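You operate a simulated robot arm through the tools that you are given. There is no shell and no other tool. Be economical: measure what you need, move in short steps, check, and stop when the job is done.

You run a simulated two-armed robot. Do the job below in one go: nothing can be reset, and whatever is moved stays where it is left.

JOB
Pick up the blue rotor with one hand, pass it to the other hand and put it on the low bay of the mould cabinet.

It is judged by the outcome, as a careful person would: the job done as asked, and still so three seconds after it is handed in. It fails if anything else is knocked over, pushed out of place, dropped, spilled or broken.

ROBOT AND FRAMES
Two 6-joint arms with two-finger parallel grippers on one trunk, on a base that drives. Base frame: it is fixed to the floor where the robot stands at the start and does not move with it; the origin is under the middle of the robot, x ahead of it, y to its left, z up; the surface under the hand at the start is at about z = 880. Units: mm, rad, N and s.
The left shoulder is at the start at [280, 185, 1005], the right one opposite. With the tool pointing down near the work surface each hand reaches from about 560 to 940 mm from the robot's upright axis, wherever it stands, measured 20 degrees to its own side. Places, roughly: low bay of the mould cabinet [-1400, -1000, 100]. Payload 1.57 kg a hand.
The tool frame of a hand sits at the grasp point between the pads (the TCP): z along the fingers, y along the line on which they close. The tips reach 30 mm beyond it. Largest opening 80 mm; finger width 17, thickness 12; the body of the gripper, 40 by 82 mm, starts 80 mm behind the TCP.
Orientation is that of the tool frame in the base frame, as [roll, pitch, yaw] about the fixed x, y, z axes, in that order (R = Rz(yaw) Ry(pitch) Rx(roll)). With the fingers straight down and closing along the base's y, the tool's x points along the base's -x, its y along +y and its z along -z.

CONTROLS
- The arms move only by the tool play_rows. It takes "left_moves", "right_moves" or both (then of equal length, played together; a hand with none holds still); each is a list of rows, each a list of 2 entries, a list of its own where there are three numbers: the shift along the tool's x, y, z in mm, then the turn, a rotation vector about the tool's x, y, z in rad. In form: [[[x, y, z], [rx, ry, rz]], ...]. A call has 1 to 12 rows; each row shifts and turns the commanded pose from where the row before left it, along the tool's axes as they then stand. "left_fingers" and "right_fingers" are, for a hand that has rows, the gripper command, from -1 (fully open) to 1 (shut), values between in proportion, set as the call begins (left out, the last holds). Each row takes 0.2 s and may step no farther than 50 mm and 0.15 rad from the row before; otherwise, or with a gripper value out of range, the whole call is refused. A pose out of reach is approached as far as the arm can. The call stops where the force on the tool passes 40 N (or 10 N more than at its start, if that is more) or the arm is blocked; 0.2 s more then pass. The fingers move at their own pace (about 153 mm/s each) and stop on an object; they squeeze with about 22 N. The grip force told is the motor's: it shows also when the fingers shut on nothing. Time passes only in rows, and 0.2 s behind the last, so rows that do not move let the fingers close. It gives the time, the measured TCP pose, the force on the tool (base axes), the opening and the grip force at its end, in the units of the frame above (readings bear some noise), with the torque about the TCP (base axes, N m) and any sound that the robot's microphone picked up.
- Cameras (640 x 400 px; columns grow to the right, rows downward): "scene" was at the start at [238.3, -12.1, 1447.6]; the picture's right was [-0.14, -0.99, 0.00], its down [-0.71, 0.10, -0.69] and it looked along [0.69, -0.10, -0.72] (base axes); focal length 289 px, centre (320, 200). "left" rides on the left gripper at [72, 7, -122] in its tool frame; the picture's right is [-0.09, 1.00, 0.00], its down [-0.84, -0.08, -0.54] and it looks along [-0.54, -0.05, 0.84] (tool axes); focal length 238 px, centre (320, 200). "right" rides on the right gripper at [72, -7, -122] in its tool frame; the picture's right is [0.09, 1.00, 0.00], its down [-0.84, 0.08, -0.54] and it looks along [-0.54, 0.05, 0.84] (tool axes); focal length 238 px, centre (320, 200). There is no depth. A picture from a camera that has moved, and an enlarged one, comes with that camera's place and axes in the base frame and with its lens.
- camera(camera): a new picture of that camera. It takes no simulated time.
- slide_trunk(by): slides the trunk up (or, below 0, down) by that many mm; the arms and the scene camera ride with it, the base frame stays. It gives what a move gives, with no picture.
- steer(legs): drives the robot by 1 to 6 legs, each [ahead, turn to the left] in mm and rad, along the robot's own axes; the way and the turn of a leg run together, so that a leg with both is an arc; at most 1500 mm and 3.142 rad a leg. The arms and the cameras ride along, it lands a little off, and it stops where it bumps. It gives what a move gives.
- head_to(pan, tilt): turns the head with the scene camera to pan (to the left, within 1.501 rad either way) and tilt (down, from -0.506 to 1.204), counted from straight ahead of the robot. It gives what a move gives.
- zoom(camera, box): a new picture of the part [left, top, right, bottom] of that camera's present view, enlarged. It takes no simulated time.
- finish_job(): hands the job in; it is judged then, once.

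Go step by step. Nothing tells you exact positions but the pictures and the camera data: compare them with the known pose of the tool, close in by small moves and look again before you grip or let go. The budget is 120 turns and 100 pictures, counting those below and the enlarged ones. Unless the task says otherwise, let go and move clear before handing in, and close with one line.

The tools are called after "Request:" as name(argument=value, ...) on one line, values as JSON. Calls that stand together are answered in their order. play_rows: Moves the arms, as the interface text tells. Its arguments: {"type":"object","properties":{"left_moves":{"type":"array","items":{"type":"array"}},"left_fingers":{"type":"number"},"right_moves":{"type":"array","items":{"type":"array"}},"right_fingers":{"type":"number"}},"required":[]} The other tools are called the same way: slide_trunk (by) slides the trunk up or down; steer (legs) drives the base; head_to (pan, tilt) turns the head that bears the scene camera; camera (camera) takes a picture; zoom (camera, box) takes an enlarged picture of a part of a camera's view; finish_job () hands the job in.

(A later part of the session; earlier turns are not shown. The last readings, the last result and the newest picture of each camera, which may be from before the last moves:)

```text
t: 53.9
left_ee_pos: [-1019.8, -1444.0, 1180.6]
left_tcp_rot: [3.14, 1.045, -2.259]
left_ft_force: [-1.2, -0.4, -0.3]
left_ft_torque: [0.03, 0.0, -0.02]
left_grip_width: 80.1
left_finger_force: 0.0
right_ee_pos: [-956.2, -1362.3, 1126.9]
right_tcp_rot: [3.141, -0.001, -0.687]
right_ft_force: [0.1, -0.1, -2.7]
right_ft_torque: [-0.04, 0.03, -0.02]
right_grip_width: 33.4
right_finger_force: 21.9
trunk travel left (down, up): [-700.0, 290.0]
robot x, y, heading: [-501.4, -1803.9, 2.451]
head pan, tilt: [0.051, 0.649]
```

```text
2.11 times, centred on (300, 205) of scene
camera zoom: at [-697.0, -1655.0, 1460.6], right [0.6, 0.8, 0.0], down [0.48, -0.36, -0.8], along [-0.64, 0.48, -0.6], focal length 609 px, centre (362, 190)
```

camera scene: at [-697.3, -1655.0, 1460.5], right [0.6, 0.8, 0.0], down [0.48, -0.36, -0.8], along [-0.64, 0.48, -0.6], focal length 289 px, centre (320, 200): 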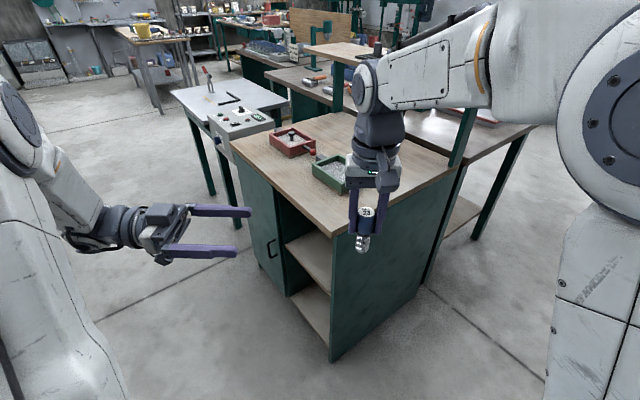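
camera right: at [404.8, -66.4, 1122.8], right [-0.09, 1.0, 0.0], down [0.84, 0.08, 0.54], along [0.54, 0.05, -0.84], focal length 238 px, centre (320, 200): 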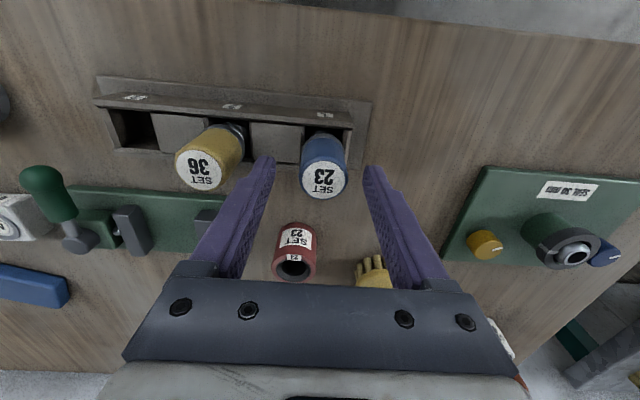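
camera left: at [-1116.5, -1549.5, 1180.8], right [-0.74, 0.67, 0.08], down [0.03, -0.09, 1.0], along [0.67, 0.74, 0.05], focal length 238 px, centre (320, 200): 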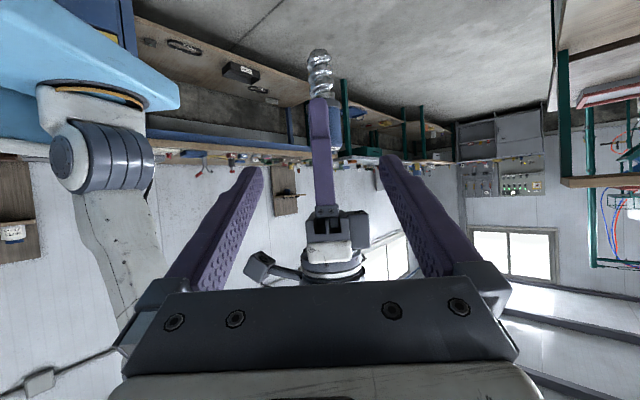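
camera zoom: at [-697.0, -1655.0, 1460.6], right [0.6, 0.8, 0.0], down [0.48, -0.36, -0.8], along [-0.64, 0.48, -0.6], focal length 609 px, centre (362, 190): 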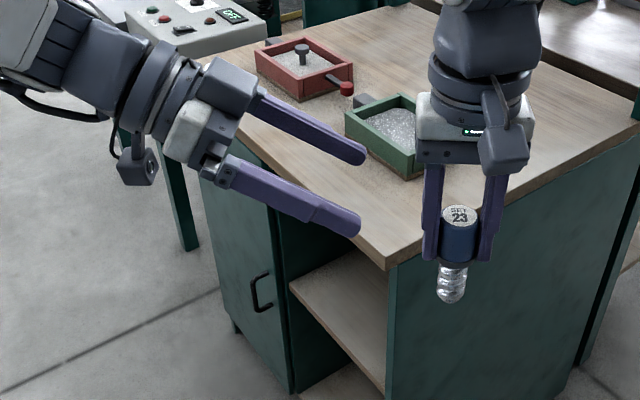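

Alignment good: remaining 122 mm along the left tool axis, +3 mm in y. Approaching slowly with fingers open.

Request:
play_rows(left_moves=[[[0.5, 1.5, 25], [0, 0, 0]], [[0.5, 1.5, 25], [0, 0, 0]], [[0.5, 0, 25], [0, 0, 0]], [[0.4, 0, 25], [0, 0, 0]], [[0, 0, 0], [0, 0, 0]]])

Request:
camera(camera="left")

Request:
zoom(camera="scene", box=[250, 110, 450, 300])

```text
t: 55.1
left_ee_pos: [-969.1, -1376.2, 1124.7]
left_tcp_rot: [3.14, 1.046, -2.259]
left_ft_force: [-0.5, 0.6, 0.2]
left_ft_torque: [0.0, 0.01, 0.02]
left_grip_width: 80.1
left_finger_force: 0.0
right_ee_pos: [-954.3, -1361.4, 1125.2]
right_tcp_rot: [3.141, -0.002, -0.689]
right_ft_force: [0.2, 0.2, -2.8]
right_ft_torque: [-0.04, -0.02, 0.01]
right_grip_width: 33.6
right_finger_force: 21.8
trunk travel left (down, up): [-700.0, 290.0]
robot x, y, heading: [-502.2, -1804.5, 2.45]
head pan, tilt: [0.051, 0.649]
```

```text
65 pictures are left
camera left: at [-1062.9, -1481.1, 1124.8], right [-0.74, 0.67, 0.08], down [0.03, -0.09, 1.0], along [0.67, 0.74, 0.05], focal length 238 px, centre (320, 200)
```

left: 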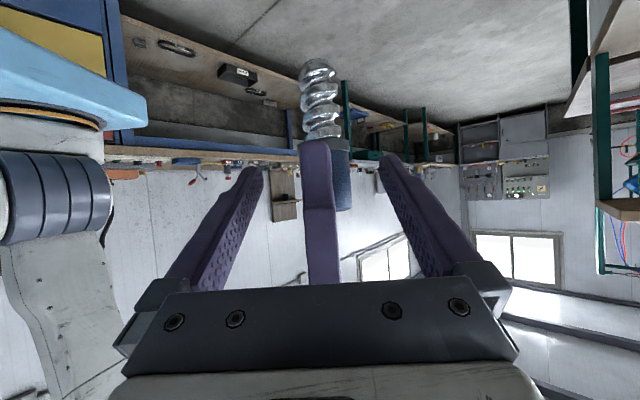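

```text
2.11 times, centred on (350, 205) of scene
camera zoom: at [-697.1, -1654.9, 1460.5], right [0.6, 0.8, 0.0], down [0.48, -0.36, -0.8], along [-0.64, 0.48, -0.6], focal length 609 px, centre (257, 190)
```

zoom: 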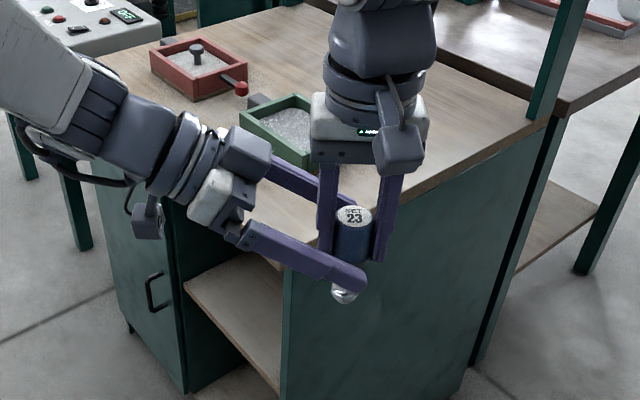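

Nearly there and well centred. Last 21 mm, then close the left fingers.

Request:
play_rows(left_moves=[[[-1.5, 0, 11], [0, 0, 0]], [[-1.5, 0, 10], [0, 0, 0]], [[0, 0, 0], [0, 0, 0]]])

Request:
zoom(camera="scene", box=[300, 140, 420, 260])

Request:
camera(camera="right")

```text
t: 55.9
left_ee_pos: [-956.5, -1358.8, 1116.6]
left_tcp_rot: [-3.142, 1.045, -2.257]
left_ft_force: [0.3, 0.1, -1.2]
left_ft_torque: [-0.03, 0.0, -0.02]
left_grip_width: 80.1
left_finger_force: 0.1
right_ee_pos: [-954.5, -1361.8, 1125.3]
right_tcp_rot: [-3.141, -0.002, -0.686]
right_ft_force: [0.1, 0.6, -2.7]
right_ft_torque: [0.03, 0.02, 0.01]
right_grip_width: 33.5
right_finger_force: 21.5
trunk travel left (down, up): [-700.0, 290.0]
robot x, y, heading: [-505.6, -1807.1, 2.452]
head pan, tilt: [0.051, 0.649]
```

```text
3.33 times, centred on (360, 200) of scene
camera zoom: at [-697.1, -1654.9, 1460.5], right [0.6, 0.8, 0.0], down [0.48, -0.36, -0.8], along [-0.64, 0.48, -0.6], focal length 965 px, centre (187, 200)
```

zoom: 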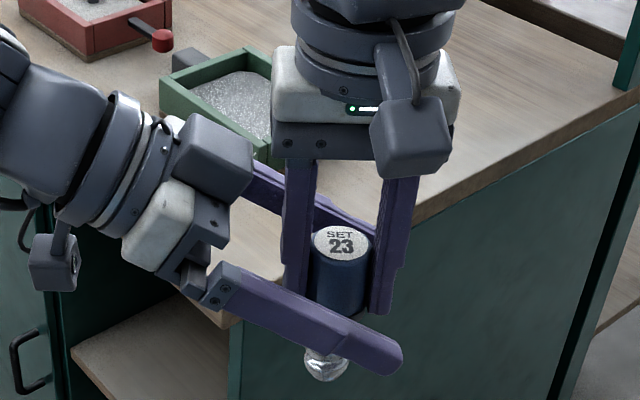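

```text
62 pictures are left
camera right: at [-895.4, -1401.9, 1248.0], right [-0.56, -0.83, 0.0], down [-0.7, 0.47, 0.54], along [-0.45, 0.3, -0.84], focal length 238 px, centre (320, 200)
```

right: 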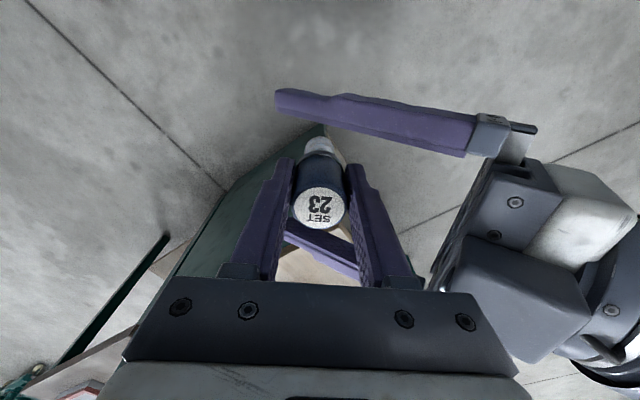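

In place. Closing the left fingers on the rotor.

Request:
play_rows(left_moves=[[[0, -1, 0], [0, 0, 0]], [[0, 0, 0], [0, 0, 0]], [[0, 0, 0], [0, 0, 0]], [[0, 0, 0], [0, 0, 0]]], left_fingers=1)

Request:
camera(camera="right")

Request:
zoom(camera="scene", box=[300, 140, 420, 260])

```text
t: 56.9
left_ee_pos: [-956.0, -1359.2, 1116.2]
left_tcp_rot: [3.137, 1.045, -2.259]
left_ft_force: [-11.7, 17.7, -2.0]
left_ft_torque: [0.14, -0.36, -0.07]
left_grip_width: 33.4
left_finger_force: 22.5
right_ee_pos: [-954.3, -1362.3, 1126.2]
right_tcp_rot: [3.142, -0.004, -0.686]
right_ft_force: [10.9, -18.0, 2.7]
right_ft_torque: [-0.32, 0.28, 0.06]
right_grip_width: 34.0
right_finger_force: 22.1
trunk travel left (down, up): [-700.0, 290.0]
robot x, y, heading: [-504.7, -1808.8, 2.45]
head pan, tilt: [0.051, 0.649]
```

```text
61 pictures are left
camera right: at [-895.2, -1402.4, 1248.0], right [-0.56, -0.83, 0.0], down [-0.7, 0.47, 0.54], along [-0.45, 0.3, -0.84], focal length 238 px, centre (320, 200)
```

right: 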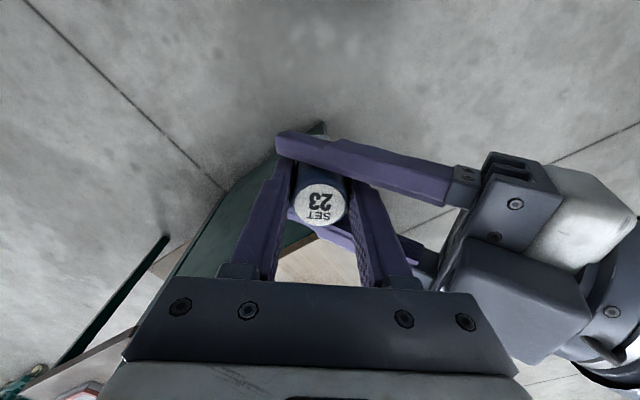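

```text
3.33 times, centred on (360, 200) of scene
camera zoom: at [-697.1, -1655.0, 1460.6], right [0.6, 0.8, 0.0], down [0.48, -0.36, -0.8], along [-0.64, 0.48, -0.6], focal length 965 px, centre (187, 200)
```

zoom: 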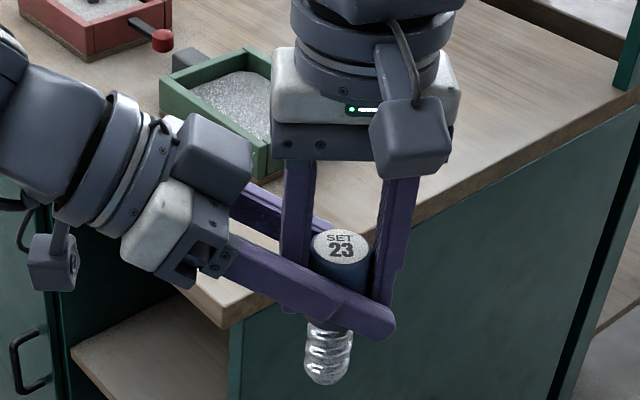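

Both hands hold it, but there is a ~21 N side load; I shift the left hand a little forward to relieve it.

Request:
play_rows(left_moves=[[[0, 1.5, 0], [0, 0, 0]], [[0, 0, 0], [0, 0, 0]]])

```text
t: 57.5
left_ee_pos: [-955.5, -1359.0, 1117.5]
left_tcp_rot: [3.139, 1.046, -2.259]
left_ft_force: [-5.0, 14.0, 0.1]
left_ft_torque: [0.39, 0.11, -0.13]
left_grip_width: 33.5
left_finger_force: 22.2
right_ee_pos: [-955.0, -1360.7, 1126.0]
right_tcp_rot: [3.14, -0.002, -0.686]
right_ft_force: [6.4, -15.4, 0.6]
right_ft_torque: [-0.54, -0.15, 0.1]
right_grip_width: 33.6
right_finger_force: 21.9
trunk travel left (down, up): [-700.0, 290.0]
robot x, y, heading: [-503.3, -1806.5, 2.458]
head pan, tilt: [0.051, 0.649]
```

Request:
play_rows(left_moves=[[[0, 1.5, 0.5], [0, 0, 0]], [[0, 0, 0], [0, 0, 0]]])

```text
t: 58.1
left_ee_pos: [-956.1, -1357.1, 1117.3]
left_tcp_rot: [-3.139, 1.046, -2.26]
left_ft_force: [2.6, 4.1, 0.8]
left_ft_torque: [0.39, 0.1, -0.05]
left_grip_width: 33.7
left_finger_force: 22.7
right_ee_pos: [-954.6, -1361.2, 1126.6]
right_tcp_rot: [-3.14, 0.002, -0.687]
right_ft_force: [-3.2, -3.9, -3.3]
right_ft_torque: [-0.44, -0.11, 0.07]
right_grip_width: 33.5
right_finger_force: 22.3
trunk travel left (down, up): [-700.0, 290.0]
robot x, y, heading: [-504.0, -1809.1, 2.45]
head pan, tilt: [0.051, 0.649]
```

Side load gone. Opening the right fingers partway and raising the right hand straight up.

Request:
play_rows(right_moves=[[[0, 0, 0], [0, 0, 0]], [[0, 0, 0], [0, 0, 0]]], right_fingers=-0.4)

Request:
play_rows(right_moves=[[[0, 0, -20], [0, 0, 0]], [[0, 0, -30], [0, 0, 0]], [[0, 0, -40], [0, 0, 0]], [[0, 0, -40], [0, 0, 0]], [[0, -30, -20], [0, 0, 0]], [[0, -40, 0], [0, 0, 0]], [[0, -40, 0], [0, 0, 0]]])

Request:
zoom(camera="scene", box=[270, 110, 450, 290])

Request:
camera(camera="left")

```text
t: 58.7
left_ee_pos: [-957.2, -1357.8, 1116.3]
left_tcp_rot: [-3.141, 1.045, -2.259]
left_ft_force: [-0.1, 0.0, -0.4]
left_ft_torque: [-0.01, -0.01, -0.01]
left_grip_width: 33.4
left_finger_force: 22.5
right_ee_pos: [-954.8, -1361.5, 1124.8]
right_tcp_rot: [3.141, 0.001, -0.689]
right_ft_force: [-0.5, -0.4, 0.7]
right_ft_torque: [0.01, -0.02, 0.02]
right_grip_width: 55.8
right_finger_force: 0.1
trunk travel left (down, up): [-700.0, 290.0]
robot x, y, heading: [-502.5, -1809.3, 2.451]
head pan, tilt: [0.051, 0.649]
```

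```text
t: 60.3
left_ee_pos: [-957.3, -1358.0, 1116.5]
left_tcp_rot: [3.14, 1.046, -2.258]
left_ft_force: [-0.4, 0.3, 0.5]
left_ft_torque: [0.0, 0.01, 0.05]
left_grip_width: 33.7
left_finger_force: 21.7
right_ee_pos: [-884.1, -1275.1, 1276.2]
right_tcp_rot: [-3.141, -0.002, -0.686]
right_ft_force: [0.4, 0.3, -0.5]
right_ft_torque: [0.0, -0.02, -0.01]
right_grip_width: 55.7
right_finger_force: 0.1
trunk travel left (down, up): [-700.0, 290.0]
robot x, y, heading: [-505.3, -1805.3, 2.451]
head pan, tilt: [0.051, 0.649]
```

```text
2.22 times, centred on (360, 200) of scene
camera zoom: at [-697.2, -1655.1, 1460.5], right [0.6, 0.8, 0.0], down [0.48, -0.36, -0.8], along [-0.64, 0.48, -0.6], focal length 643 px, centre (231, 200)
```

zoom: 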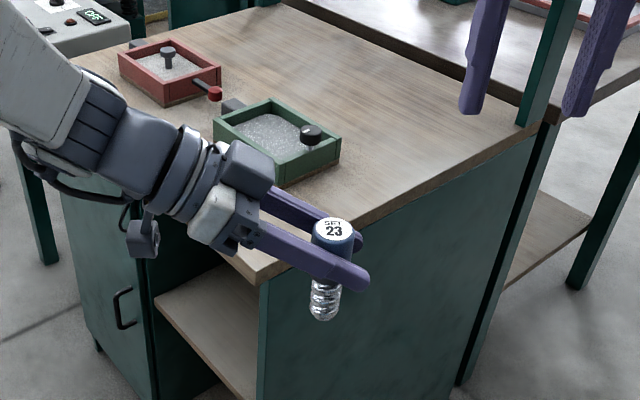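

```text
58 pictures are left
camera left: at [-1052.3, -1463.1, 1117.0], right [-0.74, 0.67, 0.08], down [0.03, -0.09, 1.0], along [0.67, 0.74, 0.05], focal length 238 px, centre (320, 200)
```

left: 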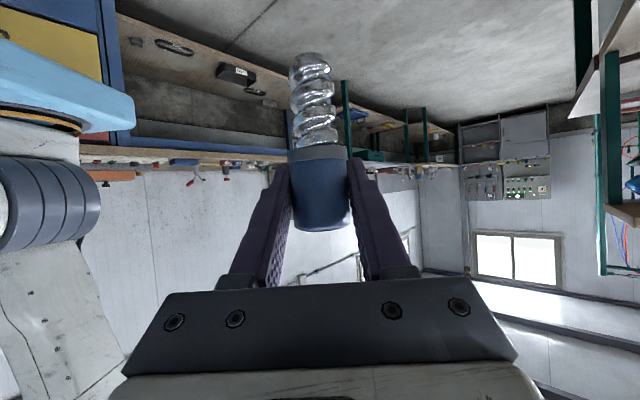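

Handover succeeded; left holds the rotor upright. Now I move the right arm out to the right so that it stays clear of the cabinet, then drive to stand before the bay.

Request:
play_rows(right_moves=[[[10, -45, 0], [0, 0, 0]], [[10, -45, 0], [0, 0, 0]], [[10, -45, 0], [0, 0, 0]], [[10, -45, 0], [0, 0, 0]], [[10, -45, 0], [0, 0, 0]], [[0, 0, 0], [0, 0, 0]]])

Request:
steer(legs=[[0, 0.8], [735, 0], [0, -1.68]])

Request:
head_to(pan=0.15, tilt=0.75)

Request:
camera(camera="scene")

```text
t: 61.7
left_ee_pos: [-957.5, -1356.8, 1116.2]
left_tcp_rot: [3.139, 1.044, -2.258]
left_ft_force: [0.5, -0.6, -0.3]
left_ft_torque: [0.01, 0.01, 0.01]
left_grip_width: 33.3
left_finger_force: 22.5
right_ee_pos: [-704.8, -1134.9, 1277.3]
right_tcp_rot: [3.14, 0.001, -0.687]
right_ft_force: [-0.2, -0.1, 0.6]
right_ft_torque: [-0.01, 0.04, 0.01]
right_grip_width: 56.2
right_finger_force: 0.0
trunk travel left (down, up): [-700.0, 290.0]
robot x, y, heading: [-503.0, -1806.2, 2.452]
head pan, tilt: [0.051, 0.649]
```

```text
t: 71.9
left_ee_pos: [-1148.0, -1255.6, 1117.0]
left_tcp_rot: [3.139, 1.046, 3.119]
left_ft_force: [-0.3, 0.0, -0.4]
left_ft_torque: [-0.01, -0.02, -0.02]
left_grip_width: 33.7
left_finger_force: 21.4
right_ee_pos: [-817.3, -1316.5, 1275.9]
right_tcp_rot: [-3.141, -0.003, -1.594]
right_ft_force: [0.0, 0.2, -0.1]
right_ft_torque: [-0.01, -0.02, 0.0]
right_grip_width: 56.0
right_finger_force: 0.1
trunk travel left (down, up): [-700.0, 290.0]
robot x, y, heading: [-1223.9, -1893.5, 1.548]
head pan, tilt: [0.051, 0.649]
```

```text
t: 72.6
left_ee_pos: [-1147.5, -1256.7, 1115.5]
left_tcp_rot: [3.14, 1.045, 3.12]
left_ft_force: [0.7, -0.6, -0.3]
left_ft_torque: [0.03, 0.0, 0.03]
left_grip_width: 33.6
left_finger_force: 21.6
right_ee_pos: [-816.8, -1317.0, 1275.8]
right_tcp_rot: [-3.141, -0.001, -1.595]
right_ft_force: [0.0, -0.1, -0.6]
right_ft_torque: [-0.05, 0.01, 0.02]
right_grip_width: 55.9
right_finger_force: 0.0
trunk travel left (down, up): [-700.0, 290.0]
robot x, y, heading: [-1223.6, -1895.9, 1.544]
head pan, tilt: [0.15, 0.75]
```

```text
57 pictures are left
camera scene: at [-1229.6, -1650.4, 1452.0], right [0.99, 0.12, 0.0], down [0.08, -0.68, -0.73], along [-0.09, 0.73, -0.68], focal length 289 px, centre (320, 200)
```

scene: 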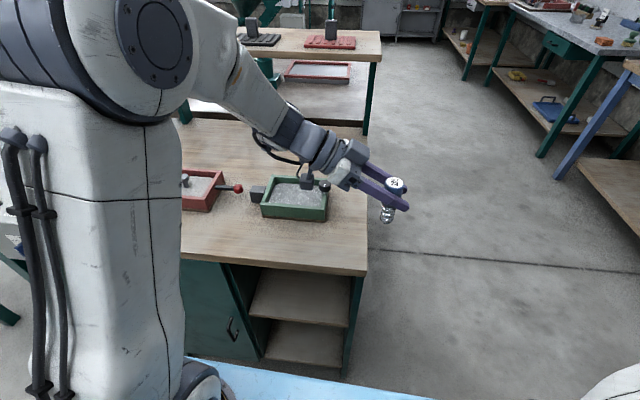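

The left forearm is above the cabinet top; I back off first, then swing the left hand to point forward.

Request:
steer(legs=[[-350, 0.025]])

Request:
play_rows(left_moves=[[[17, 16, -29.4], [0, 0, 0]], [[17, 16, -29.4], [0, 0, 0]], [[17, 16, -29.4], [0, 0, 0]], [[17, 16, -29.4], [0, 0, 0]], [[17, 16, -29.4], [0, 0, 0]], [[0, 0, 0], [0, 0, 0]]])

Request:
play_rows(left_moves=[[[0, 0, 0], [-0.1237, 0, -0.0714]], [[0, 0, 0], [-0.1237, 0, -0.0714]], [[0, 0, 0], [-0.1237, 0, -0.0714]], [[0, 0, 0], [-0.1237, 0, -0.0714]], [[0, 0, 0], [-0.1237, 0, -0.0714]], [[0, 0, 0], [-0.1237, 0, -0.0714]], [[0, 0, 0], [-0.1237, 0, -0.0714]], [[0, 0, 0], [-0.1237, 0, -0.0714]], [[0, 0, 0], [-0.1237, 0, -0.0714]], [[0, 0, 0], [-0.1237, 0, -0.0714]], [[0, 0, 0], [-0.1237, 0, -0.0714]], [[0, 0, 0], [0, 0, 0]]])

Request:
camera(camera="scene")

```text
t: 74.8
left_ee_pos: [-1171.0, -1592.3, 1116.6]
left_tcp_rot: [3.14, 1.045, -3.132]
left_ft_force: [0.3, 0.2, 0.7]
left_ft_torque: [-0.03, -0.03, -0.03]
left_grip_width: 33.5
left_finger_force: 21.4
right_ee_pos: [-839.6, -1641.2, 1276.0]
right_tcp_rot: [-3.141, -0.001, -1.56]
right_ft_force: [0.7, 0.0, 0.4]
right_ft_torque: [0.02, 0.0, 0.03]
right_grip_width: 56.1
right_finger_force: 0.1
trunk travel left (down, up): [-700.0, 290.0]
robot x, y, heading: [-1223.3, -2228.4, 1.576]
head pan, tilt: [0.15, 0.75]
```

```text
t: 76.2
left_ee_pos: [-1341.7, -1515.4, 1117.8]
left_tcp_rot: [3.139, 1.046, -3.133]
left_ft_force: [-1.4, -0.3, 0.5]
left_ft_torque: [-0.01, -0.05, -0.02]
left_grip_width: 33.6
left_finger_force: 22.5
right_ee_pos: [-839.3, -1643.2, 1274.5]
right_tcp_rot: [3.141, -0.001, -1.564]
right_ft_force: [0.2, 0.7, -0.4]
right_ft_torque: [0.0, -0.02, 0.02]
right_grip_width: 56.1
right_finger_force: 0.2
trunk travel left (down, up): [-700.0, 290.0]
robot x, y, heading: [-1225.7, -2232.2, 1.577]
head pan, tilt: [0.15, 0.75]
```

```text
t: 78.8
left_ee_pos: [-1422.4, -1516.7, 1101.2]
left_tcp_rot: [-3.131, 1.044, -1.611]
left_ft_force: [-0.7, 0.0, -0.3]
left_ft_torque: [0.0, -0.03, 0.0]
left_grip_width: 33.5
left_finger_force: 22.1
left hand out of reach, approached as far as the arm can: row 10, 11
right_ee_pos: [-838.9, -1642.9, 1276.0]
right_tcp_rot: [-3.141, -0.003, -1.563]
right_ft_force: [-1.5, -0.4, -0.7]
right_ft_torque: [0.02, 0.0, 0.01]
right_grip_width: 56.2
right_finger_force: 0.1
trunk travel left (down, up): [-700.0, 290.0]
robot x, y, heading: [-1225.5, -2232.9, 1.576]
head pan, tilt: [0.15, 0.75]
```

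```text
56 pictures are left
camera scene: at [-1241.2, -1989.1, 1451.9], right [0.99, 0.15, 0.0], down [0.11, -0.67, -0.73], along [-0.11, 0.72, -0.68], focal length 289 px, centre (320, 200)
```

scene: 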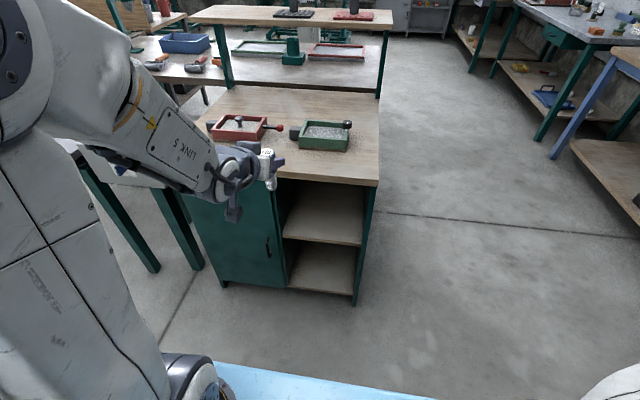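

The wrist neared a reach limit; the pose wants to be further left. I shift the command left to meet the actual pose.

Request:
play_rows(left_moves=[[[0, 40, 0], [0, 0, 0]], [[0, 40, 0], [0, 0, 0]], [[0, 0, 0], [0, 0, 0]], [[0, 0, 0], [0, 0, 0]]])

Request:
camera(camera="left")

```text
t: 79.8
left_ee_pos: [-1501.5, -1514.7, 1104.3]
left_tcp_rot: [-3.139, 1.045, -1.612]
left_ft_force: [-0.1, -1.0, 0.3]
left_ft_torque: [0.02, -0.01, 0.01]
left_grip_width: 33.7
left_finger_force: 21.9
right_ee_pos: [-839.5, -1642.9, 1274.8]
right_tcp_rot: [3.141, 0.0, -1.564]
right_ft_force: [0.8, 1.2, -1.4]
right_ft_torque: [0.01, 0.05, 0.0]
right_grip_width: 56.2
right_finger_force: 0.0
trunk travel left (down, up): [-700.0, 290.0]
robot x, y, heading: [-1224.3, -2228.3, 1.581]
head pan, tilt: [0.15, 0.75]
```

```text
55 pictures are left
camera left: at [-1514.4, -1655.6, 1104.3], right [-0.99, 0.09, 0.08], down [0.07, -0.05, 1.0], along [0.09, 0.99, 0.05], focal length 238 px, centre (320, 200)
```

left: 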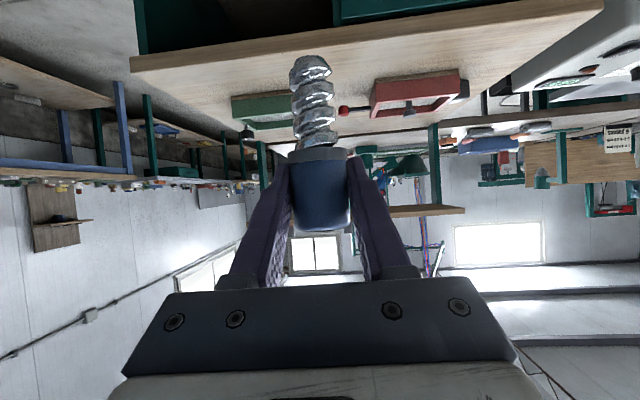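

Reachable now. Lowering the trunk; the hands are in open floor space in front of the cabinet.

Request:
slide_trunk(by=-400)

Request:
camera(camera="scene")

```text
t: 83.6
left_ee_pos: [-1501.4, -1514.8, 703.2]
left_tcp_rot: [-3.139, 1.045, -1.61]
left_ft_force: [0.4, 0.0, -0.2]
left_ft_torque: [0.0, 0.03, 0.02]
left_grip_width: 33.3
left_finger_force: 22.2
right_ee_pos: [-839.3, -1643.5, 875.5]
right_tcp_rot: [-3.14, -0.002, -1.563]
right_ft_force: [-0.5, 0.6, 0.5]
right_ft_torque: [-0.03, 0.0, -0.01]
right_grip_width: 56.0
right_finger_force: 0.0
trunk travel left (down, up): [-300.0, 690.0]
robot x, y, heading: [-1226.0, -2231.3, 1.58]
head pan, tilt: [0.15, 0.75]
```

```text
54 pictures are left
camera scene: at [-1240.9, -1989.3, 1052.0], right [0.99, 0.15, 0.0], down [0.11, -0.67, -0.73], along [-0.11, 0.72, -0.68], focal length 289 px, centre (320, 200)
```

scene: 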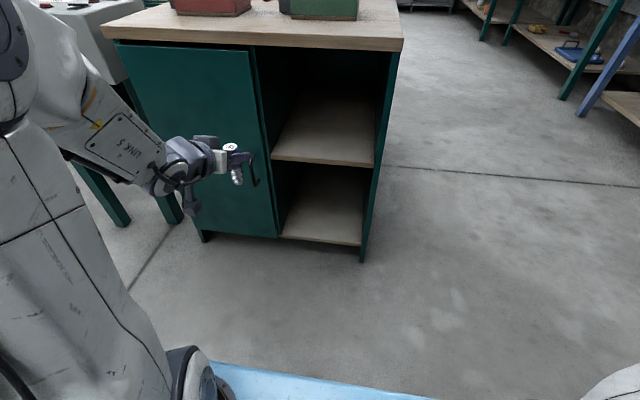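

Low bay: x≈−1525…−1175, floor z≈115, ceiling z≈505, front y≈−1238. The hand must shift about +100 in x; I do a small S-drive while still in front, then continue lowering.

Request:
steer(legs=[[0, -0.45], [160, 0], [0, 0.44]])

Request:
slide_trunk(by=-290)

Request:
camera(camera="scene")

```text
t: 87.6
left_ee_pos: [-1426.2, -1368.1, 704.9]
left_tcp_rot: [-3.138, 1.045, -1.619]
left_ft_force: [0.1, 0.2, 1.1]
left_ft_torque: [0.01, 0.02, 0.0]
left_grip_width: 33.5
left_finger_force: 21.5
right_ee_pos: [-765.6, -1503.9, 874.8]
right_tcp_rot: [-3.14, -0.001, -1.57]
right_ft_force: [0.5, 1.0, -0.8]
right_ft_torque: [-0.03, -0.01, -0.03]
right_grip_width: 55.8
right_finger_force: 0.0
trunk travel left (down, up): [-300.0, 690.0]
robot x, y, heading: [-1157.8, -2086.2, 1.569]
head pan, tilt: [0.15, 0.75]
```

```text
t: 90.5
left_ee_pos: [-1426.1, -1368.9, 412.4]
left_tcp_rot: [-3.139, 1.046, -1.62]
left_ft_force: [0.2, 0.2, -0.7]
left_ft_torque: [0.0, 0.0, 0.0]
left_grip_width: 33.6
left_finger_force: 22.2
right_ee_pos: [-766.1, -1503.3, 584.8]
right_tcp_rot: [-3.142, -0.002, -1.57]
right_ft_force: [0.9, 0.4, 0.4]
right_ft_torque: [-0.01, 0.01, -0.01]
right_grip_width: 56.1
right_finger_force: 0.0
trunk travel left (down, up): [-10.0, 980.0]
robot x, y, heading: [-1157.6, -2087.6, 1.568]
head pan, tilt: [0.15, 0.75]
```

```text
53 pictures are left
camera scene: at [-1170.5, -1846.3, 762.0], right [0.99, 0.15, 0.0], down [0.1, -0.67, -0.73], along [-0.11, 0.72, -0.68], focal length 289 px, centre (320, 200)
```

scene: 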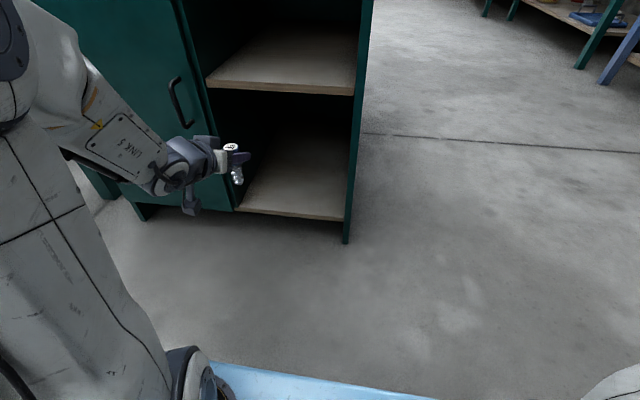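

Now lowering the left hand to z≈250 and nudging 40 mm toward the bay's centre.

Request:
play_rows(left_moves=[[[34.6, -10, 20], [0, 0, 0]], [[34.6, -10, 20], [0, 0, 0]], [[34.6, -10, 20], [0, 0, 0]], [[34.6, -10, 20], [0, 0, 0]], [[0, 0, 0], [0, 0, 0]], [[0, 0, 0], [0, 0, 0]]])

Request:
camera(camera="scene")

Request:
camera(camera="left")

```text
t: 91.9
left_ee_pos: [-1412.4, -1349.1, 294.9]
left_tcp_rot: [-3.091, 1.035, -1.589]
left_ft_force: [0.7, 0.7, 0.7]
left_ft_torque: [-0.04, -0.01, -0.01]
left_grip_width: 33.4
left_finger_force: 22.5
left hand out of reach, approached as far as the arm can: row 3, 4
right_ee_pos: [-766.3, -1503.5, 584.6]
right_tcp_rot: [3.141, -0.002, -1.572]
right_ft_force: [0.4, 1.0, 0.7]
right_ft_torque: [0.02, -0.02, 0.01]
right_grip_width: 56.0
right_finger_force: 0.1
trunk travel left (down, up): [-10.0, 980.0]
robot x, y, heading: [-1153.8, -2087.1, 1.573]
head pan, tilt: [0.15, 0.75]
```

```text
52 pictures are left
camera scene: at [-1170.5, -1846.3, 762.0], right [0.99, 0.15, 0.0], down [0.1, -0.67, -0.73], along [-0.11, 0.72, -0.68], focal length 289 px, centre (320, 200)
```

scene: 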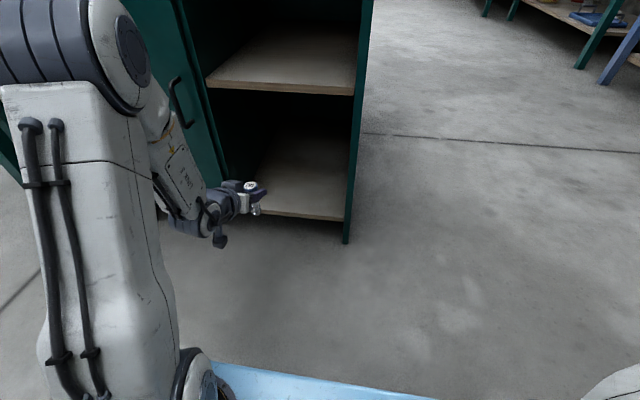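

```text
51 pictures are left
camera left: at [-1426.8, -1490.5, 297.4], right [-0.99, 0.11, 0.05], down [0.05, -0.04, 1.0], along [0.11, 0.99, 0.04], focal length 238 px, centre (320, 200)
```

left: 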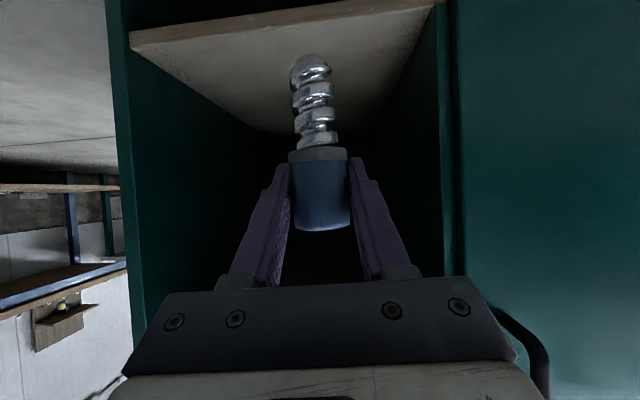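

Too folded at this distance; I extend the arm forward into the bay mouth (well above its floor), correct the slight tilt, and move 30 mm toward centre.

Request:
play_rows(left_moves=[[[-18.7, -8, 32.5], [-0.0125, 0, 0]], [[-18.7, -8, 32.5], [-0.0125, 0, 0]], [[-18.7, -8, 32.5], [-0.0125, 0, 0]], [[-18.7, -8, 32.5], [-0.0125, 0, 0]], [[0, 0, 0], [0, 0, 0]], [[0, 0, 0], [0, 0, 0]]])

Request:
camera(camera="scene")

Request:
camera(camera="left")

```text
t: 93.3
left_ee_pos: [-1403.3, -1194.9, 307.0]
left_tcp_rot: [3.1, 1.044, -1.619]
left_ft_force: [0.1, 0.7, 0.3]
left_ft_torque: [-0.02, -0.03, 0.04]
left_grip_width: 33.6
left_finger_force: 22.3
left hand out of reach, approached as far as the arm can: row 1, 2, 3, 4
right_ee_pos: [-766.1, -1503.5, 585.2]
right_tcp_rot: [3.141, -0.001, -1.571]
right_ft_force: [-0.8, 1.2, 0.0]
right_ft_torque: [0.01, -0.02, -0.05]
right_grip_width: 56.0
right_finger_force: 0.1
trunk travel left (down, up): [-10.0, 980.0]
robot x, y, heading: [-1158.2, -2090.7, 1.566]
head pan, tilt: [0.15, 0.75]
```

```text
50 pictures are left
camera scene: at [-1170.5, -1846.3, 762.0], right [0.99, 0.15, 0.0], down [0.1, -0.67, -0.73], along [-0.11, 0.72, -0.68], focal length 289 px, centre (320, 200)
```

scene: 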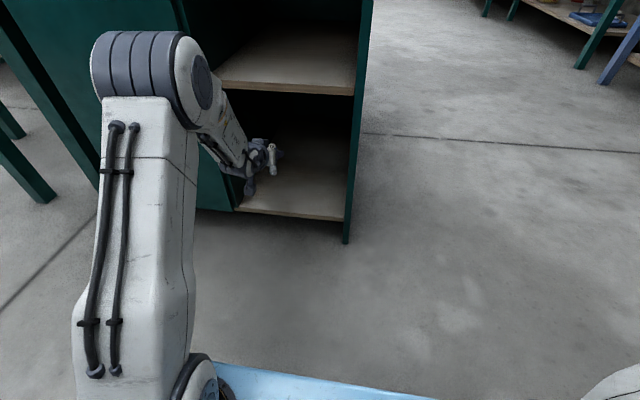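

```text
49 pictures are left
camera left: at [-1412.2, -1336.7, 307.8], right [-0.99, 0.06, 0.1], down [0.1, -0.05, 0.99], along [0.07, 1.0, 0.04], focal length 238 px, centre (320, 200)
```

left: 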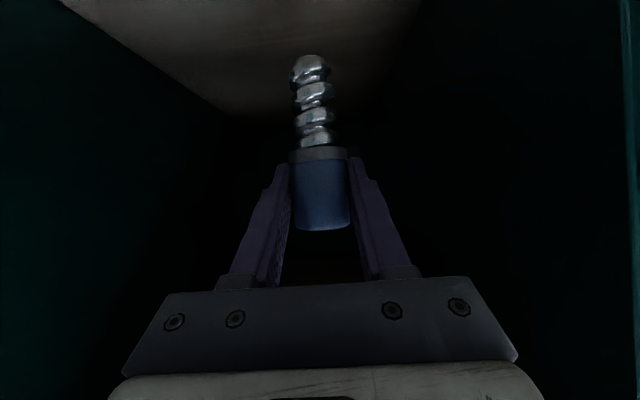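

Wrist is near a limit when pointing straight ahead; I turn the hand ~0.3 rad rightward about the vertical to relieve it.

Request:
play_rows(left_moves=[[[0, 0, 0], [0.0866, 0, 0.05]], [[0, 0, 0], [0.0866, 0, 0.05]], [[0, 0, 0], [0.0866, 0, 0.05]], [[0, 0, 0], [0.04, 0, 0]], [[0, 0, 0], [0, 0, 0]]])

```text
t: 94.5
left_ee_pos: [-1401.5, -1196.1, 307.4]
left_tcp_rot: [3.139, 1.038, -1.916]
left_ft_force: [-0.4, 0.7, -0.4]
left_ft_torque: [0.02, 0.01, 0.05]
left_grip_width: 33.3
left_finger_force: 22.3
right_ee_pos: [-763.9, -1503.9, 586.6]
right_tcp_rot: [3.14, -0.001, -1.57]
right_ft_force: [-0.5, 1.1, -0.6]
right_ft_torque: [0.01, 0.0, 0.01]
right_grip_width: 56.0
right_finger_force: 0.1
trunk travel left (down, up): [-10.0, 980.0]
robot x, y, heading: [-1155.9, -2088.5, 1.565]
head pan, tilt: [0.15, 0.75]
```

Good, within reach now and the rotor is upright. Moving deeper into the bay and down to z≈240.

Request:
play_rows(left_moves=[[[1.7, -0.3, 30.6], [0, 0, 0]], [[1.7, -0.3, 30.6], [0, 0, 0]], [[1.7, -0.3, 30.6], [0, 0, 0]], [[1.7, -0.3, 30.6], [0, 0, 0]], [[0, 0, 0], [0, 0, 0]]])

Request:
camera(camera="scene")

Request:
camera(camera="left")

```text
t: 95.7
left_ee_pos: [-1363.5, -1101.5, 237.9]
left_tcp_rot: [3.139, 1.036, -1.916]
left_ft_force: [0.3, -0.3, 0.2]
left_ft_torque: [-0.02, 0.01, 0.03]
left_grip_width: 33.4
left_finger_force: 21.9
right_ee_pos: [-764.6, -1503.7, 584.7]
right_tcp_rot: [-3.14, -0.002, -1.571]
right_ft_force: [0.0, -0.3, 0.3]
right_ft_torque: [-0.04, 0.01, -0.03]
right_grip_width: 55.9
right_finger_force: 0.0
trunk travel left (down, up): [-10.0, 980.0]
robot x, y, heading: [-1158.4, -2092.4, 1.571]
head pan, tilt: [0.15, 0.75]
```

```text
48 pictures are left
camera scene: at [-1170.5, -1846.3, 762.0], right [0.99, 0.15, 0.0], down [0.1, -0.67, -0.73], along [-0.11, 0.72, -0.68], focal length 289 px, centre (320, 200)
```

scene: 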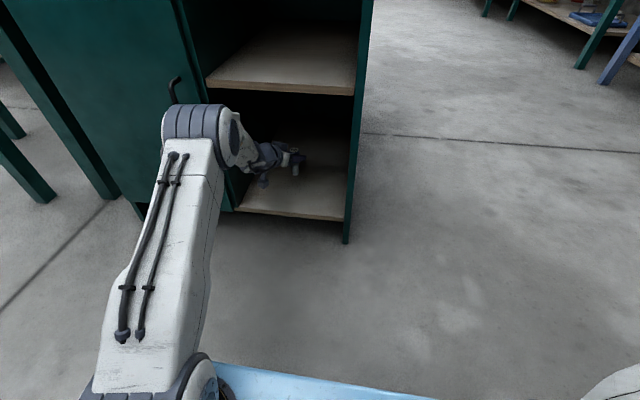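

```text
47 pictures are left
camera left: at [-1416.7, -1232.4, 239.8], right [-0.92, 0.38, 0.08], down [0.06, -0.07, 1.0], along [0.38, 0.92, 0.04], focal length 238 px, centre (320, 200)
```

left: 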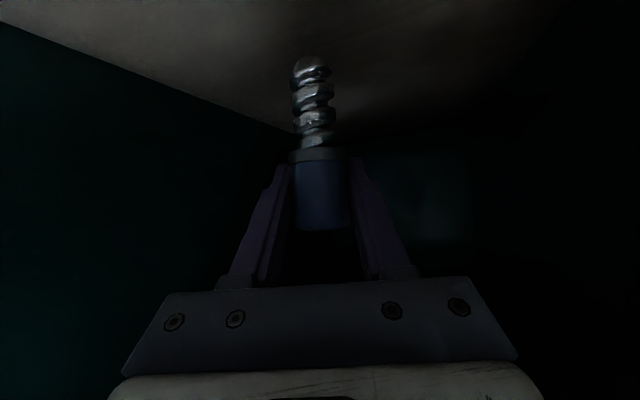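

Well inside. I go 50 mm deeper, then start lowering carefully toward the floor.

Request:
play_rows(left_moves=[[[-12.5, 0, 21.7], [0, 0, 0]], [[-12.5, 0, 21.7], [0, 0, 0]], [[10.4, 0, 6], [0, 0, 0]], [[8.7, 0, 5], [0, 0, 0]], [[0, 0, 0], [0, 0, 0]]])

Request:
zoom(camera="scene", box=[220, 90, 380, 250])

```text
t: 96.9
left_ee_pos: [-1347.7, -1054.7, 215.1]
left_tcp_rot: [3.138, 1.037, -1.916]
left_ft_force: [0.6, -0.3, 1.1]
left_ft_torque: [-0.03, -0.01, -0.01]
left_grip_width: 33.7
left_finger_force: 22.6
right_ee_pos: [-765.7, -1503.9, 584.2]
right_tcp_rot: [-3.141, -0.001, -1.571]
right_ft_force: [-0.6, -0.4, -0.5]
right_ft_torque: [0.0, -0.01, -0.01]
right_grip_width: 56.1
right_finger_force: 0.1
trunk travel left (down, up): [-10.0, 980.0]
robot x, y, heading: [-1157.6, -2089.4, 1.571]
head pan, tilt: [0.15, 0.75]
```

```text
2.50 times, centred on (300, 170) of scene
camera zoom: at [-1170.5, -1846.3, 761.9], right [0.99, 0.15, 0.0], down [0.1, -0.67, -0.73], along [-0.11, 0.72, -0.68], focal length 724 px, centre (370, 275)
```

zoom: 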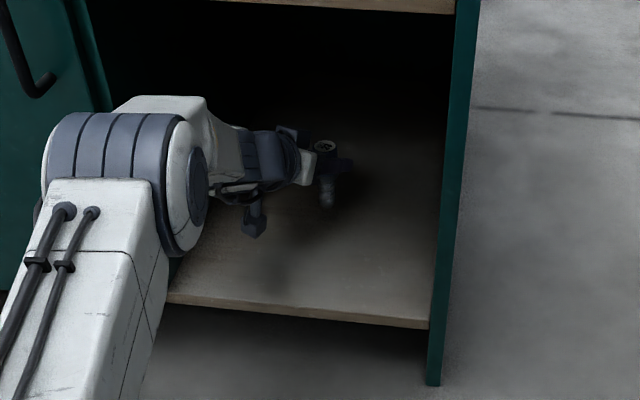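

Lowering in 5 mm steps, watching the force.

Request:
play_rows(left_moves=[[[4.3, 0, 2.5], [0, 0, 0]], [[4.3, 0, 2.5], [0, 0, 0]], [[0, 0, 0], [0, 0, 0]]])

Request:
zoom(camera="left", box=[240, 20, 400, 120])

```text
t: 97.7
left_ee_pos: [-1350.1, -1053.6, 205.7]
left_tcp_rot: [3.138, 1.038, -1.918]
left_ft_force: [0.0, -0.4, -0.3]
left_ft_torque: [-0.02, 0.0, 0.0]
left_grip_width: 33.9
left_finger_force: 22.1
right_ee_pos: [-764.8, -1503.3, 586.7]
right_tcp_rot: [-3.141, -0.001, -1.573]
right_ft_force: [-0.5, 0.3, 0.4]
right_ft_torque: [-0.01, 0.01, 0.01]
right_grip_width: 55.9
right_finger_force: 0.1
trunk travel left (down, up): [-10.0, 980.0]
robot x, y, heading: [-1156.3, -2087.7, 1.569]
head pan, tilt: [0.15, 0.75]
```

```text
4.00 times, centred on (320, 70) of left
camera zoom: at [-1403.6, -1185.6, 207.0], right [-0.92, 0.38, 0.08], down [0.06, -0.07, 1.0], along [0.38, 0.92, 0.04], focal length 953 px, centre (320, 720)
```

zoom: 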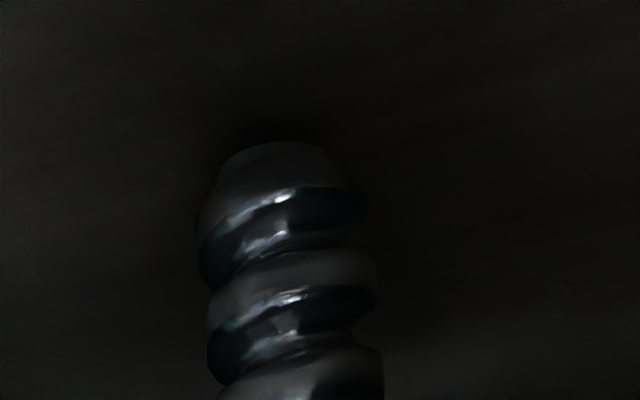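

Request:
play_rows(left_moves=[[[4.3, 0, 2.5], [0, 0, 0]], [[0, 0, 0], [0, 0, 0]]])

Request:
play_rows(left_moves=[[[4.3, 0, 2.5], [0, 0, 0]], [[0, 0, 0], [0, 0, 0]]])

Request:
play_rows(left_moves=[[[2.6, 0, 1.5], [0, 0, 0]], [[0, 0, 0], [0, 0, 0]]])

```text
t: 98.3
left_ee_pos: [-1350.3, -1055.8, 200.4]
left_tcp_rot: [3.139, 1.039, -1.918]
left_ft_force: [-0.1, 0.1, -0.1]
left_ft_torque: [0.0, 0.0, 0.01]
left_grip_width: 33.7
left_finger_force: 21.9
right_ee_pos: [-764.3, -1503.5, 585.9]
right_tcp_rot: [-3.141, -0.002, -1.572]
right_ft_force: [-0.7, 0.3, 0.0]
right_ft_torque: [-0.03, -0.01, -0.01]
right_grip_width: 55.9
right_finger_force: 0.1
trunk travel left (down, up): [-10.0, 980.0]
robot x, y, heading: [-1154.2, -2087.8, 1.569]
head pan, tilt: [0.15, 0.75]
```

```text
t: 98.9
left_ee_pos: [-1349.6, -1054.4, 195.8]
left_tcp_rot: [3.138, 1.038, -1.918]
left_ft_force: [0.0, -0.7, -0.5]
left_ft_torque: [0.02, 0.0, 0.01]
left_grip_width: 33.3
left_finger_force: 22.1
right_ee_pos: [-766.7, -1504.2, 585.8]
right_tcp_rot: [3.141, -0.001, -1.571]
right_ft_force: [-0.4, -0.8, -0.2]
right_ft_torque: [-0.01, -0.03, 0.0]
right_grip_width: 56.1
right_finger_force: 0.0
trunk travel left (down, up): [-10.0, 980.0]
robot x, y, heading: [-1159.8, -2088.8, 1.569]
head pan, tilt: [0.15, 0.75]
```

```text
t: 99.5
left_ee_pos: [-1351.2, -1054.4, 194.8]
left_tcp_rot: [3.138, 1.04, -1.917]
left_ft_force: [-0.7, 0.8, 1.0]
left_ft_torque: [0.13, -0.01, 0.02]
left_grip_width: 33.6
left_finger_force: 22.1
right_ee_pos: [-764.7, -1503.0, 585.4]
right_tcp_rot: [3.141, -0.003, -1.569]
right_ft_force: [0.5, 0.1, 0.6]
right_ft_torque: [-0.01, 0.0, 0.0]
right_grip_width: 56.1
right_finger_force: 0.1
trunk travel left (down, up): [-10.0, 980.0]
robot x, y, heading: [-1155.8, -2087.6, 1.567]
head pan, tilt: [0.15, 0.75]
```

A first hint of contact. 2 mm more.

Request:
play_rows(left_moves=[[[1.7, 0, 1], [0, 0, 0]], [[0, 0, 0], [0, 0, 0]]])

Request:
zoom(camera="left", box=[240, 20, 400, 240])

```text
t: 100.1
left_ee_pos: [-1349.4, -1053.3, 194.4]
left_tcp_rot: [3.137, 1.043, -1.917]
left_ft_force: [-1.0, -3.8, 11.3]
left_ft_torque: [-0.34, 0.02, -0.05]
left_grip_width: 33.5
left_finger_force: 22.1
right_ee_pos: [-765.0, -1503.7, 587.0]
right_tcp_rot: [3.141, 0.0, -1.57]
right_ft_force: [0.1, -0.3, 0.5]
right_ft_torque: [0.01, 0.03, -0.05]
right_grip_width: 56.2
right_finger_force: 0.0
trunk travel left (down, up): [-10.0, 980.0]
robot x, y, heading: [-1159.3, -2087.1, 1.569]
head pan, tilt: [0.15, 0.75]
```

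```text
1.82 times, centred on (320, 130) of left
camera zoom: at [-1403.9, -1185.1, 195.4], right [-0.92, 0.38, 0.08], down [0.06, -0.07, 1.0], along [0.38, 0.92, 0.04], focal length 433 px, centre (320, 327)
```

zoom: 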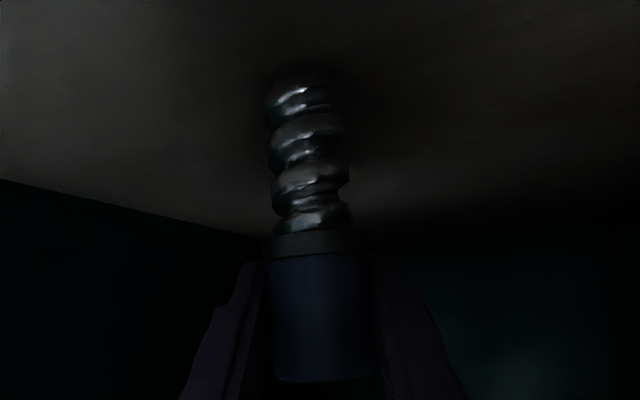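

Firm contact (11 N): the rotor stands on the bay floor. I relax slightly and open the fingers just a little to see whether it stands by itself.

Request:
play_rows(left_moves=[[[-0.6, 0, -0.3], [0, 0, 0]], [[0, 0, 0], [0, 0, 0]]])

Request:
play_rows(left_moves=[[[0, 0, 0], [0, 0, 0]], [[0, 0, 0], [0, 0, 0]], [[0, 0, 0], [0, 0, 0]]], left_fingers=0.08)

Request:
zoom(camera="left", box=[240, 20, 400, 240])

```text
t: 100.7
left_ee_pos: [-1350.3, -1052.4, 195.4]
left_tcp_rot: [3.134, 1.041, -1.918]
left_ft_force: [-0.9, -1.2, 13.2]
left_ft_torque: [0.01, 0.08, 0.01]
left_grip_width: 33.7
left_finger_force: 21.8
right_ee_pos: [-763.8, -1504.0, 587.0]
right_tcp_rot: [3.141, 0.001, -1.571]
right_ft_force: [0.0, 0.1, 0.8]
right_ft_torque: [0.0, 0.01, 0.03]
right_grip_width: 56.0
right_finger_force: 0.1
trunk travel left (down, up): [-10.0, 980.0]
robot x, y, heading: [-1154.0, -2089.4, 1.57]
head pan, tilt: [0.15, 0.75]
```

```text
t: 101.5
left_ee_pos: [-1349.4, -1054.3, 191.3]
left_tcp_rot: [3.138, 1.038, -1.915]
left_ft_force: [0.0, 0.6, -0.6]
left_ft_torque: [0.0, 0.02, 0.01]
left_grip_width: 37.0
left_finger_force: 0.0
right_ee_pos: [-764.0, -1505.3, 585.5]
right_tcp_rot: [3.141, -0.002, -1.569]
right_ft_force: [-0.3, -0.6, 0.0]
right_ft_torque: [-0.01, 0.0, 0.01]
right_grip_width: 56.1
right_finger_force: 0.1
trunk travel left (down, up): [-10.0, 980.0]
robot x, y, heading: [-1157.4, -2089.2, 1.57]
head pan, tilt: [0.15, 0.75]
```

```text
1.82 times, centred on (320, 130) of left
camera zoom: at [-1403.6, -1185.4, 193.7], right [-0.92, 0.38, 0.08], down [0.06, -0.07, 1.0], along [0.38, 0.92, 0.04], focal length 433 px, centre (320, 327)
```

zoom: 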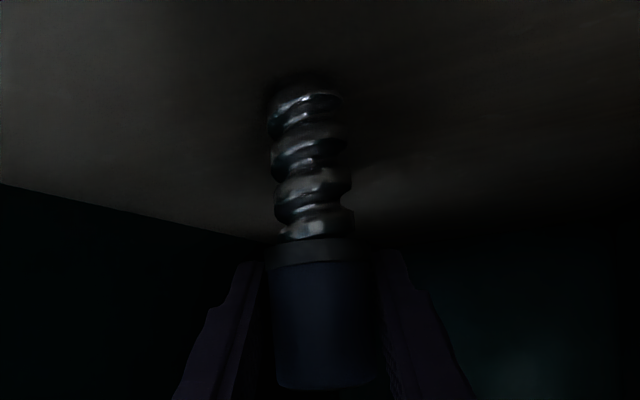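

It stands with the fingers off (1.7 mm clear each side). Opening wider, waiting and looking again.

Request:
play_rows(left_moves=[[[0, 0, 0], [0, 0, 0]], [[0, 0, 0], [0, 0, 0]], [[0, 0, 0], [0, 0, 0]]], left_fingers=-0.6)

Request:
zoom(camera="left", box=[220, 20, 420, 240])

```text
t: 102.3
left_ee_pos: [-1349.8, -1054.9, 192.3]
left_tcp_rot: [3.138, 1.038, -1.916]
left_ft_force: [-0.3, 0.0, -0.1]
left_ft_torque: [0.01, 0.0, 0.0]
left_grip_width: 64.0
left_finger_force: 0.1
right_ee_pos: [-765.2, -1503.0, 586.6]
right_tcp_rot: [3.14, -0.003, -1.571]
right_ft_force: [-0.4, -0.2, 0.1]
right_ft_torque: [0.0, 0.02, 0.01]
right_grip_width: 56.0
right_finger_force: 0.0
trunk travel left (down, up): [-10.0, 980.0]
robot x, y, heading: [-1157.6, -2089.8, 1.569]
head pan, tilt: [0.15, 0.75]
```

```text
1.82 times, centred on (320, 130) of left
camera zoom: at [-1403.7, -1185.3, 194.0], right [-0.92, 0.38, 0.08], down [0.06, -0.07, 1.0], along [0.38, 0.92, 0.04], focal length 433 px, centre (320, 327)
```

zoom: 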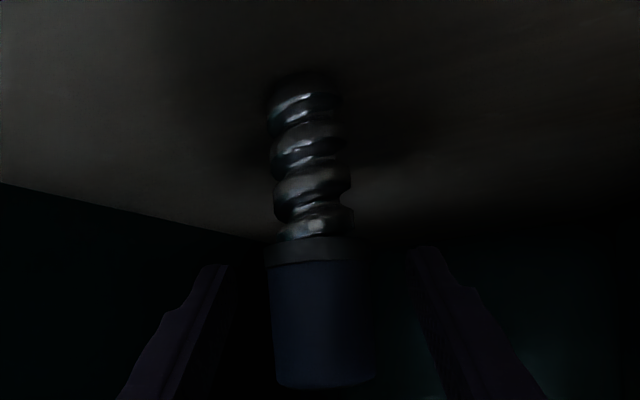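

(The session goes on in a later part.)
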